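You operate a simulated robot arm through the tools that you are given. There is no shell and no other tool. Be economical: measure what you need, move in short steps, check, and stop when the job is done.

Carry out the task below with a simulated robot arm. There is one attempt and no reset: what you move stays moved.

TASK
Press the key pad save button three times.
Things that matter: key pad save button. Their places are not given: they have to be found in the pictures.

It is judged by the outcome, as a careful person would: the job done as asked, and still so three seconds after it is handed in. It fails if anything else is knocked over, pushed out of place, dropped, spilled or broken.

THE ROBOT
A 7-joint arm with a two-finger parallel gripper, fixed in place. Base frame: the origin is at the foot of the arm, x ahead of it, y to its left, z up. Lengths are in m, angles in degrees, forces in N, time in s.
Its first joint turns from -66.0 to 66.0 degrees. Payload 2.6 kg.
Tool frame: the origin (TCP) lies between the finger pads and is the grasp point; the fingertips stand 0.03 m ahead of it; z points along the fingers, y is the line along which they close. The gripper opens to 0.094 m. The fingers are 0.028 m wide and 0.01 m thick; the gripper's body (0.05 by 0.096 m) begins 0.055 m behind the TCP.
Orientation is told as [roll, pitch, yaw] about the base's x, y, z axes, in that order, counted from this pose: with the fingers straight down and closing along the base's y, the tool's x points along the base's -x, its y along +y and its z along -z.

THE INTERFACE
- The arm moves only by the tool send_rows. Its argument "steps" is one flat list of numbers, 7 for each row, row after row: the shift along the tool's x, y, z in units of 50 mm (1.0 is 50 mm), then the turn, a rotation vector about the tool's x, y, z in units of 6 degrees (1.0 is 6 degrees), then the closure, from 0 (fully open) to 1 (shut). In form: [tx, ty, tz, ax, ay, az, grip, tx, ty, tz, ax, ay, az, grip, ...]. A call has 1 to 20 rows; each row shifts and turns the commanded pose from where the row before left it, along the tool's axes as they then stand. A call with a number of a shift or a turn outside -1 to 1 is refused whole. A row lasts 0.2 s, in which the tool goes at most 0.05 m and 8.6 degrees; a call with a longer step from one row to the next is refused whole, and so is a gripper value outside its range. A pose out of reach is approached as far as the arm can. The call stops where the force on the tool passes 40 N (or 10 N more than at its start, if that is more) or the arm is blocked; 0.2 s more then pass. The fingers move at their own pace (about 0.072 m/s each) and stop on an object; they squeeze with about 22 N. The grip force told is the motor's: it shows also when the fingers shut on nothing. Time passes only in rows, and 0.2 s behind the last, so rows that do not move let the fingers close. It gives the time, the measured TCP pose, the force on the tool (base axes), the opening and the grip force at its end, in the units of the frame above (readings bear some noise), and new pictures: "show" is both (left out), scene, wrist or none.
- Cameras (640 x 400 px; columns grow to the right, rows downward): "scene" is fixed at [-0.0022, 0.4112, 0.5785]; the picture's right is [-0.98, -0.21, 0.00], its down [-0.09, 0.43, -0.90] and it looks along [0.19, -0.88, -0.44] (base axes); focal length 352 px, centre (320, 200). "wrist" rides on the gripper at [-0.037, 0, -0.058] in the tool frame; the picture's right is [0.00, -1.00, 0.00], its down [0.97, 0.00, -0.24] and it looks along [0.24, 0.00, 0.97] (tool axes); focal length 218 px, centre (320, 200).
- measure_at(camera, pixels): for up to 12 pixels [column, row] of the newest picture of that camera ("zoom" is the newest enlarged one), the place [x, y, z] in the base frame of the surface seen there, good to about 0.003 m. No time passes.
- close_up(camera, box): a new picture of the part [left, top, right, bottom] of that camera's present view, enlarged. No time passes.
- hand_in(): hands the job in; it is judged then, once.

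Work in short steps. Measure before you move; look again where a grasp or a placing could have gone wrong, and mend it. You have 60 turns and 120 pictures in all, the two below and enlarged ones among them. Open the gripper and draw the arm clear of the work before you hand the job in, unless the task says otherwise; then end with one line.

The tools are called after "Emit:" by a JSON object that holds its "name" and its "arguments". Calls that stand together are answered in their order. send_rows: Moves the arm, as the interface text tells. Its arguments: {"type":"object","properties":{"steps":{"type":"array","items":{"type":"number"}},"show":{"type":"string","enum":["both","scene","wrist","none"]}},"required":["steps"]} The other tools are called the same way: measure_at (camera, pixels) gives the place of the surface under pixels of a picture; close_up (camera, box) takes an enlarged picture of a part of a camera's view; hand_in () hands the job in.

At the start:

```text
time: 0.0
tcp_pos: [0.3378, -0.2596, 0.3253]
tcp_rot: [0.0, 0.0, -0.1]
contact_force: [-0.6, -0.7, 0.4]
grip_width: 0.094
gripper_force: 0.0
```

scene: 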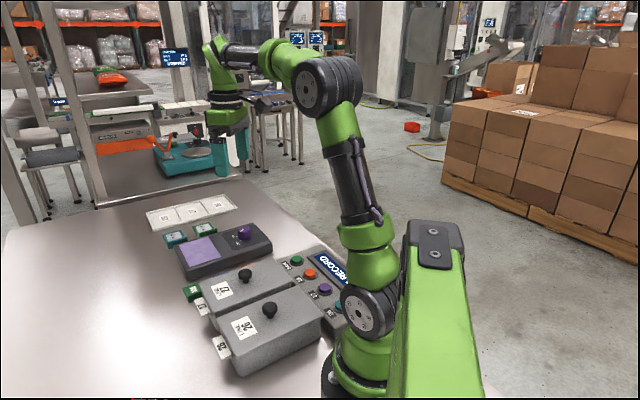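
wrist: 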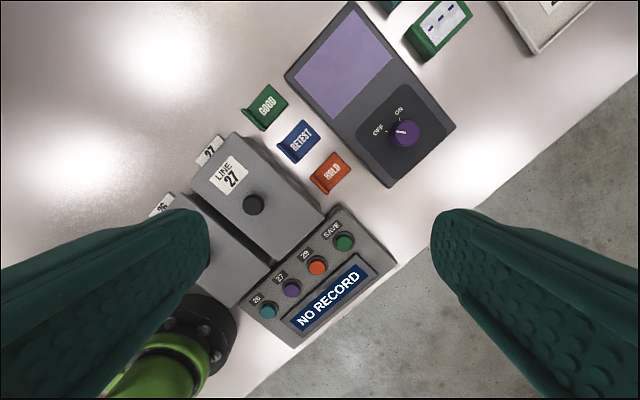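

The wrist picture shows a keypad with the SAVE label by the green button at about (344,242). I'll enlarge and measure it.

Emit:
{"name": "close_up", "arguments": {"camera": "wrist", "box": [230, 190, 410, 350]}}

Emit:
{"name": "measure_at", "arguments": {"camera": "wrist", "pixels": [[344, 242], [317, 265], [291, 289], [268, 311], [360, 240], [330, 285], [254, 204], [344, 225], [235, 190], [310, 215]]}}

Emit:
{"name": "close_up", "arguments": {"camera": "scene", "box": [180, 200, 380, 380]}}

```text
2.50 times, centred on (320, 270) of wrist
```

zoom: 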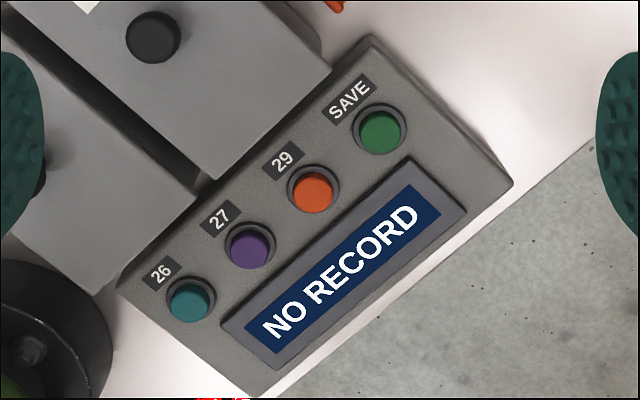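

```text
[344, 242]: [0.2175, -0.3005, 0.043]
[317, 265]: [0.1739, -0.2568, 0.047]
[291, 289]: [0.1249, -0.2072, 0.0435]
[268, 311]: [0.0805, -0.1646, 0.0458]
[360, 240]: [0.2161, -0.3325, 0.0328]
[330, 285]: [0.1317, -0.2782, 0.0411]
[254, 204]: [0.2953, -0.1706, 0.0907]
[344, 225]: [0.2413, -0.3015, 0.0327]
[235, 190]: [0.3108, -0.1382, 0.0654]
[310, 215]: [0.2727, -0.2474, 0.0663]
```

```text
2.22 times, centred on (280, 290) of scene
```

zoom: 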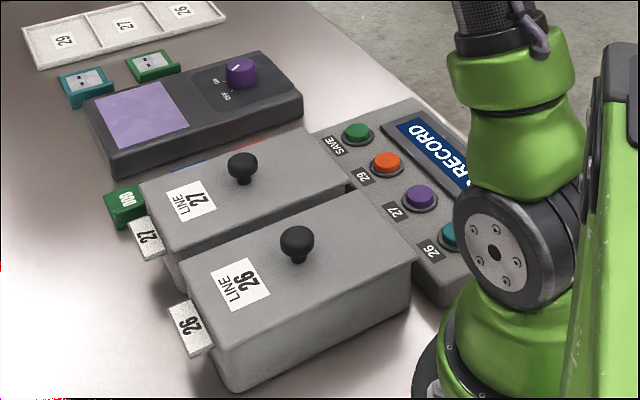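

The green SAVE button is at wrist (344,242). I'll cross-check its place from the scene view and check the table level around it.

Emit:
{"name": "measure_at", "arguments": {"camera": "zoom", "pixels": [[357, 130], [386, 160], [420, 197], [345, 147], [375, 140], [405, 110], [240, 160], [315, 100], [335, 150], [375, 133]]}}

Emit:
{"name": "measure_at", "arguments": {"camera": "wrist", "pixels": [[340, 241], [348, 241], [344, 238], [344, 246], [400, 210], [380, 270], [390, 255], [333, 212], [352, 250], [404, 132]]}}

```text
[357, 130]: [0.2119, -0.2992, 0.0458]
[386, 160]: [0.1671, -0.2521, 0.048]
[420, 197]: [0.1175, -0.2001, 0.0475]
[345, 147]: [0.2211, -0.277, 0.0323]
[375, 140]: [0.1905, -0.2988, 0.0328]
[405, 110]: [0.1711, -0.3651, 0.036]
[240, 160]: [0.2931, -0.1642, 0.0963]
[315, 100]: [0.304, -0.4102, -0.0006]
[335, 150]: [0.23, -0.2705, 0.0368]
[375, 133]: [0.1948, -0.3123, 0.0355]
```

```text
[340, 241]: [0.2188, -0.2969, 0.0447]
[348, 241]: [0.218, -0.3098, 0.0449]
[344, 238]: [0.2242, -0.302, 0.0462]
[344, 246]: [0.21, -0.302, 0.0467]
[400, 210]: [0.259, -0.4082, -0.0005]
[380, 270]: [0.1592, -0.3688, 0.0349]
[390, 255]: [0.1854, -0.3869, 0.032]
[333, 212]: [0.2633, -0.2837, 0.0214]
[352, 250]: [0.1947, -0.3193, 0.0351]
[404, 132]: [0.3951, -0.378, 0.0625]
```

Button centre is at about (0.215,-0.302), top z≈0.046, with the panel at 0.034. I'll close the fingers, move over the button and descend to a hover.

Emit:
{"name": "send_rows", "arguments": {"steps": [0.614, -0.212, 0, 0, 0, 0, 1, 0.614, -0.212, 0, 0, 0, 0, 1, 0.614, -0.212, 0, 0, 0, 0, 1, 0.614, -0.212, 0, 0, 0, 0, 1, 0, 0, 0.9, 0, 0, 0, 1, 0, 0, 0.9, 0, 0, 0, 1, 0, 0, 0.9, 0, 0, 0, 1, 0, 0, 0.9, 0, 0, 0, 1, 0, 0, 0, 0, 0, 0, 1]}}

```text
time: 2.0
tcp_pos: [0.2136, -0.3017, 0.147]
tcp_rot: [0.0, 0.0, 0.0]
contact_force: [0.6, 0.2, 0.5]
grip_width: 0.0
gripper_force: 22.4
```

scene: 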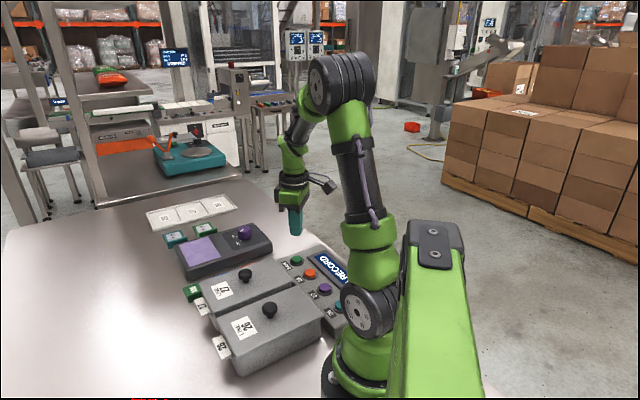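
wrist: 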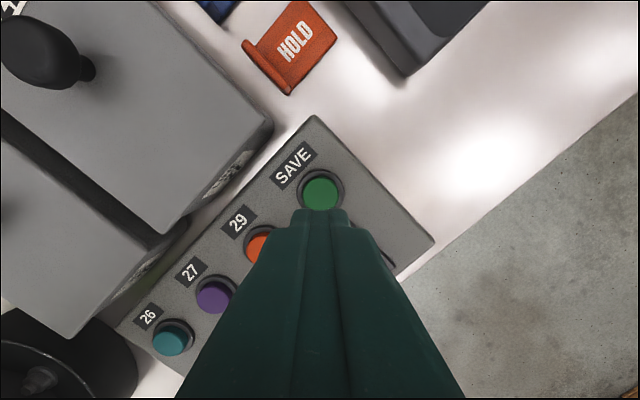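

Emit:
{"name": "measure_at", "arguments": {"camera": "wrist", "pixels": [[321, 193], [306, 193], [336, 193], [321, 179], [321, 204], [310, 173], [337, 177]]}}

```text
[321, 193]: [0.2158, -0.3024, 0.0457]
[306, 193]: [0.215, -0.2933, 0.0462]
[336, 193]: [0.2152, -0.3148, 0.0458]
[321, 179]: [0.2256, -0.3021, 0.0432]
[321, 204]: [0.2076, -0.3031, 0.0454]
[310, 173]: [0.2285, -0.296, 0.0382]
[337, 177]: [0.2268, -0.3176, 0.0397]
```

Centre confirmed at (0.2155,-0.303). I'll lower to just above the button, then press in small steps.

Emit:
{"name": "send_rows", "arguments": {"steps": [-0.04, -0.02, 0.6, 0, 0, 0, 1, 0, 0, 0.6, 0, 0, 0, 1, 0, 0, 0, 0, 0, 0, 1], "show": "wrist"}}

```text
time: 2.8
tcp_pos: [0.2181, -0.3041, 0.0877]
tcp_rot: [0.0, 0.0, 0.0]
contact_force: [0.4, -0.1, -0.2]
grip_width: 0.0002
gripper_force: 21.9
```

wrist: 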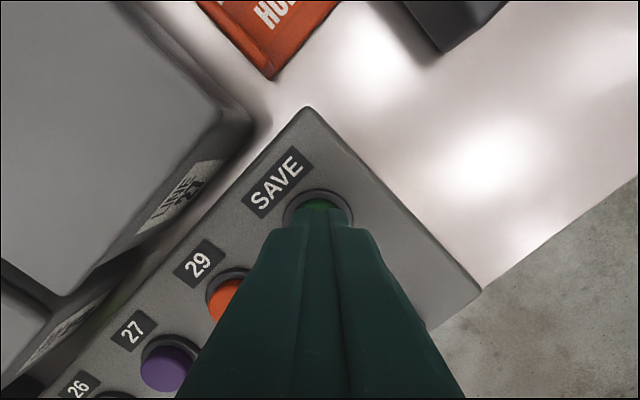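

The tips are about 12 mm above the button and aligned. I'll press slowly and watch the force.

Emit:
{"name": "send_rows", "arguments": {"steps": [0.03, 0.02, 0.1, 0, 0, 0, 1, 0, 0, 0.1, 0, 0, 0, 1, 0, 0, 0.04, 0, 0, 0, 1, 0, 0, 0.03, 0, 0, 0, 1, 0, 0, 0, 0, 0, 0, 1], "show": "wrist"}}

```text
time: 4.0
tcp_pos: [0.2145, -0.3033, 0.0747]
tcp_rot: [0.0, 0.0, 0.0]
contact_force: [0.6, -1.3, 1.1]
grip_width: 0.0
gripper_force: 22.2
```

wrist: 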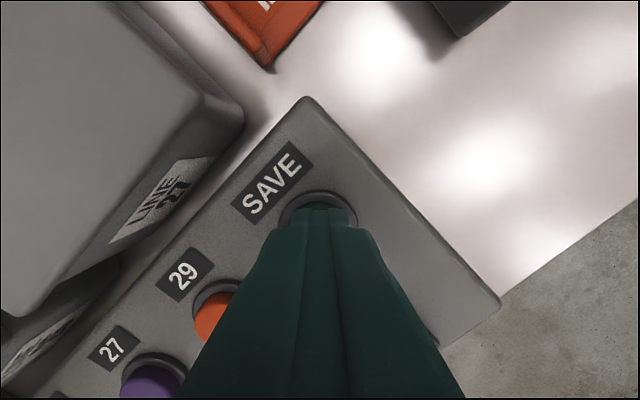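

Contact has just begun (about 1 N). I'll press on 3 mm.

Emit:
{"name": "send_rows", "arguments": {"steps": [0, 0, 0.02, 0, 0, 0, 1, 0, 0, 0.02, 0, 0, 0, 1, 0, 0, 0.02, 0, 0, 0, 1, 0, 0, 0, 0, 0, 0, 1], "show": "both"}}

```text
time: 5.0
tcp_pos: [0.214, -0.3031, 0.0702]
tcp_rot: [0.0, 0.0, -0.1]
contact_force: [0.4, 0.2, 5.6]
grip_width: 0.0001
gripper_force: 21.2
```

scene: 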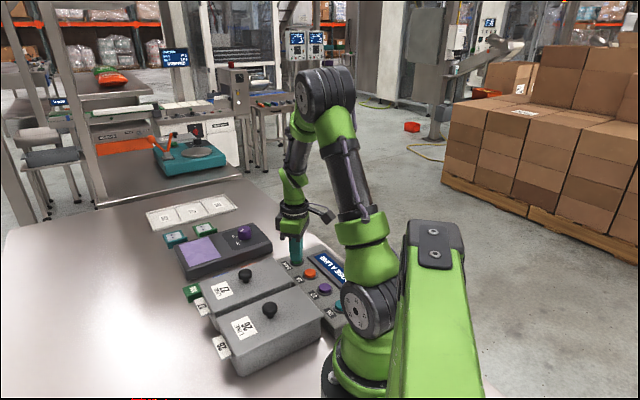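
wrist: 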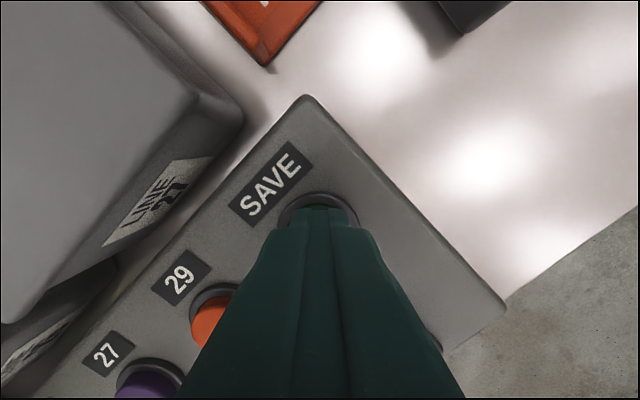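

The display changed, so the press registered. I'll read it before releasing.

Emit:
{"name": "close_up", "arguments": {"camera": "scene", "box": [270, 230, 370, 310]}}

Emit:
{"name": "send_rows", "arguments": {"steps": [0, 0, -0.1, 0, 0, 0, 1, 0, 0, -0.15, 0, 0, 0, 1, 0, 0, -0.15, 0, 0, 0, 1, 0, 0, 0, 0, 0, 0, 1, 0, 0, 0, 0, 0, 0, 1], "show": "both"}}

```text
5.00 times, centred on (320, 270) of scene
```

zoom: 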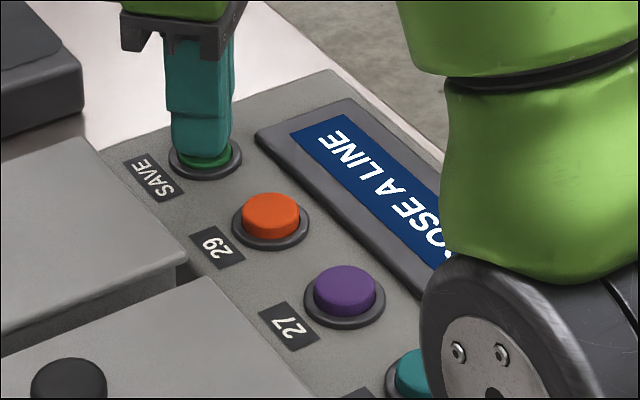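

```text
time: 6.2
tcp_pos: [0.2147, -0.3036, 0.0902]
tcp_rot: [0.0, 0.0, 0.0]
contact_force: [-0.1, 0.4, 0.7]
grip_width: 0.0
gripper_force: 22.4
```

scene: 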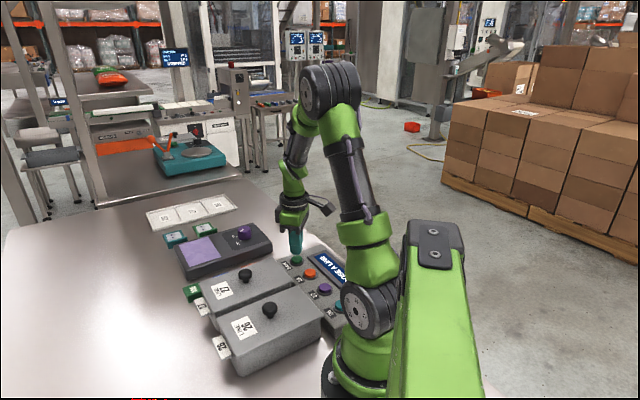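
wrist: 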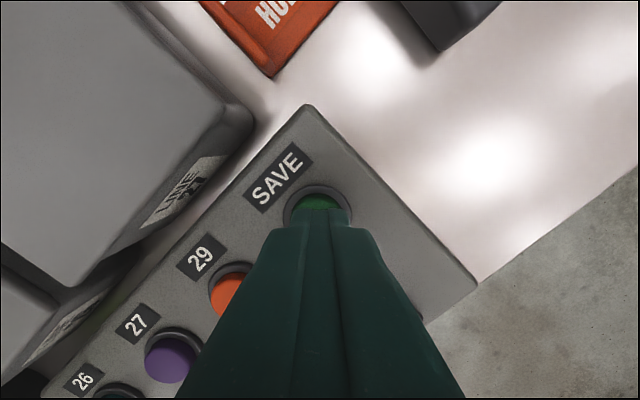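

One press is counted and the button is released; the panel shows "CHOOSE A LINE", but the task only asks for SAVE presses. Second press goes to the same depth, held, then released.

Emit:
{"name": "send_rows", "arguments": {"steps": [0, 0, 0.15, 0, 0, 0, 1, 0, 0, 0.15, 0, 0, 0, 1, 0, 0, 0.04, 0, 0, 0, 1, 0, 0, 0.04, 0, 0, 0, 1, 0, 0, 0.02, 0, 0, 0, 1, 0, 0, 0, 0, 0, 0, 1, 0, 0, 0, 0, 0, 0, 1], "show": "scene"}}

Emit:
{"name": "send_rows", "arguments": {"steps": [0, 0, -0.1, 0, 0, 0, 1, 0, 0, -0.15, 0, 0, 0, 1, 0, 0, -0.15, 0, 0, 0, 1, 0, 0, 0, 0, 0, 0, 1, 0, 0, 0, 0, 0, 0, 1], "show": "scene"}}

```text
time: 7.8
tcp_pos: [0.2166, -0.3043, 0.0696]
tcp_rot: [0.0, 0.0, -0.1]
contact_force: [-2.3, 2.4, 5.0]
grip_width: 0.0
gripper_force: 21.9
```

scene: 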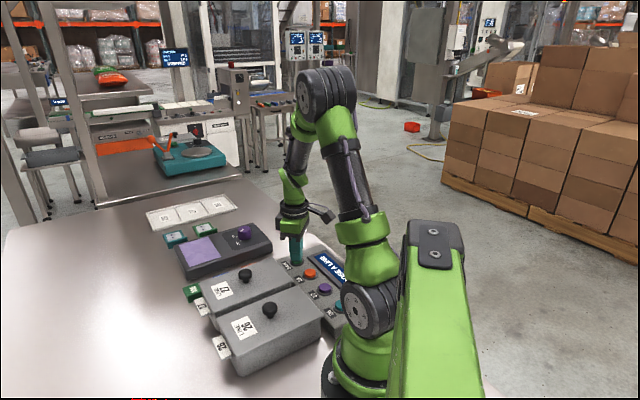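

```text
time: 9.0
tcp_pos: [0.2154, -0.3019, 0.091]
tcp_rot: [-0.1, -0.1, 0.0]
contact_force: [-0.6, 0.0, -1.4]
grip_width: 0.0001
gripper_force: 21.7
```

scene: 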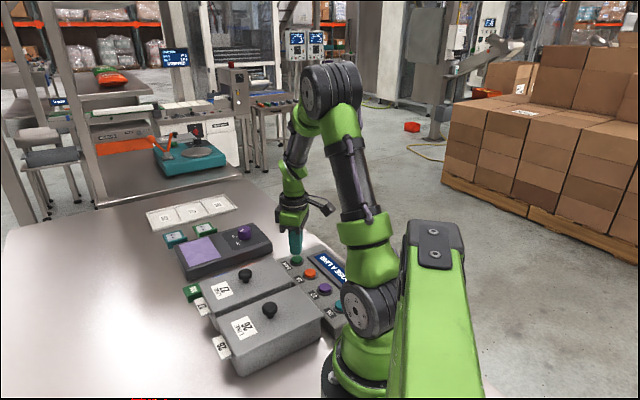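

The second press reached the same depth and force as the first (z 0.0696, 5 N), and the button is released. Now the third, identical press.

Emit:
{"name": "send_rows", "arguments": {"steps": [0, 0, 0.15, 0, 0, 0, 1, 0, 0, 0.15, 0, 0, 0, 1, 0, 0, 0.04, 0, 0, 0, 1, 0, 0, 0.04, 0, 0, 0, 1, 0, 0, 0.02, 0, 0, 0, 1, 0, 0, 0, 0, 0, 0, 1, 0, 0, 0, 0, 0, 0, 1], "show": "scene"}}

Emit:
{"name": "send_rows", "arguments": {"steps": [0, 0, -0.1, 0, 0, 0, 1, 0, 0, -0.3, 0, 0, 0, 1, 0, 0, -0.8, 0, 0, 0, 1, 0, 0, -0.8, 0, 0, 0, 1, 0, 0, -0.8, 0, 0, 0, 1, 0, 0, -0.8, 0, 0, 0, 1, 0, 0, 0, 0, 0, 0, 0, 0, 0, 0, 0, 0, 0, 0, 0, 0, 0, 0, 0, 0, 0, 0, 0, 0, 0, 0, 0, 0], "show": "both"}}

```text
time: 10.6
tcp_pos: [0.2156, -0.3043, 0.0714]
tcp_rot: [0.0, 0.1, 0.1]
contact_force: [-1.8, -0.3, 6.5]
grip_width: 0.0
gripper_force: 22.3
```

scene: 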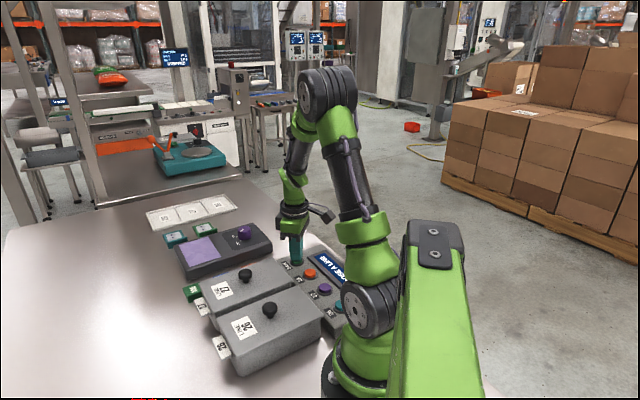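

```text
time: 12.8
tcp_pos: [0.2152, -0.3012, 0.2491]
tcp_rot: [0.1, 0.0, 0.0]
contact_force: [-0.4, -0.2, 0.1]
grip_width: 0.0937
gripper_force: 0.0
```

scene: 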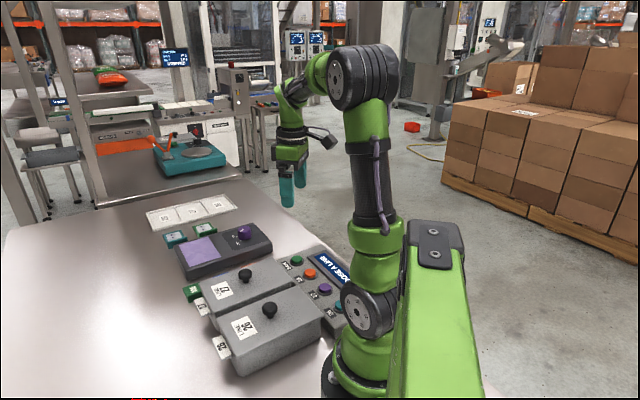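
wrist: 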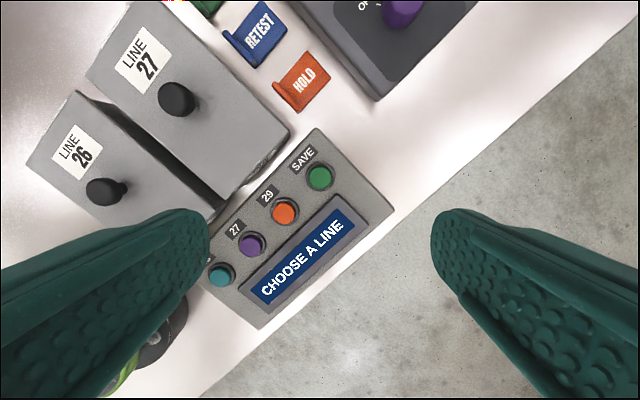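

Three full presses were made, each at 5–6.5 N and about 5 mm deep, with a full release between them. Nothing else has moved, the gripper is open and the arm is clear, so I'm handing in.

Emit:
{"name": "hand_in", "arguments": {}}

```text
The job is handed in.
```

I pressed the key pad's SAVE button three times, releasing it fully each time, and touched nothing else. The first press changed the display to "CHOOSE A LINE"; it showed no change for the second and third, which I judged by matching depth and force.
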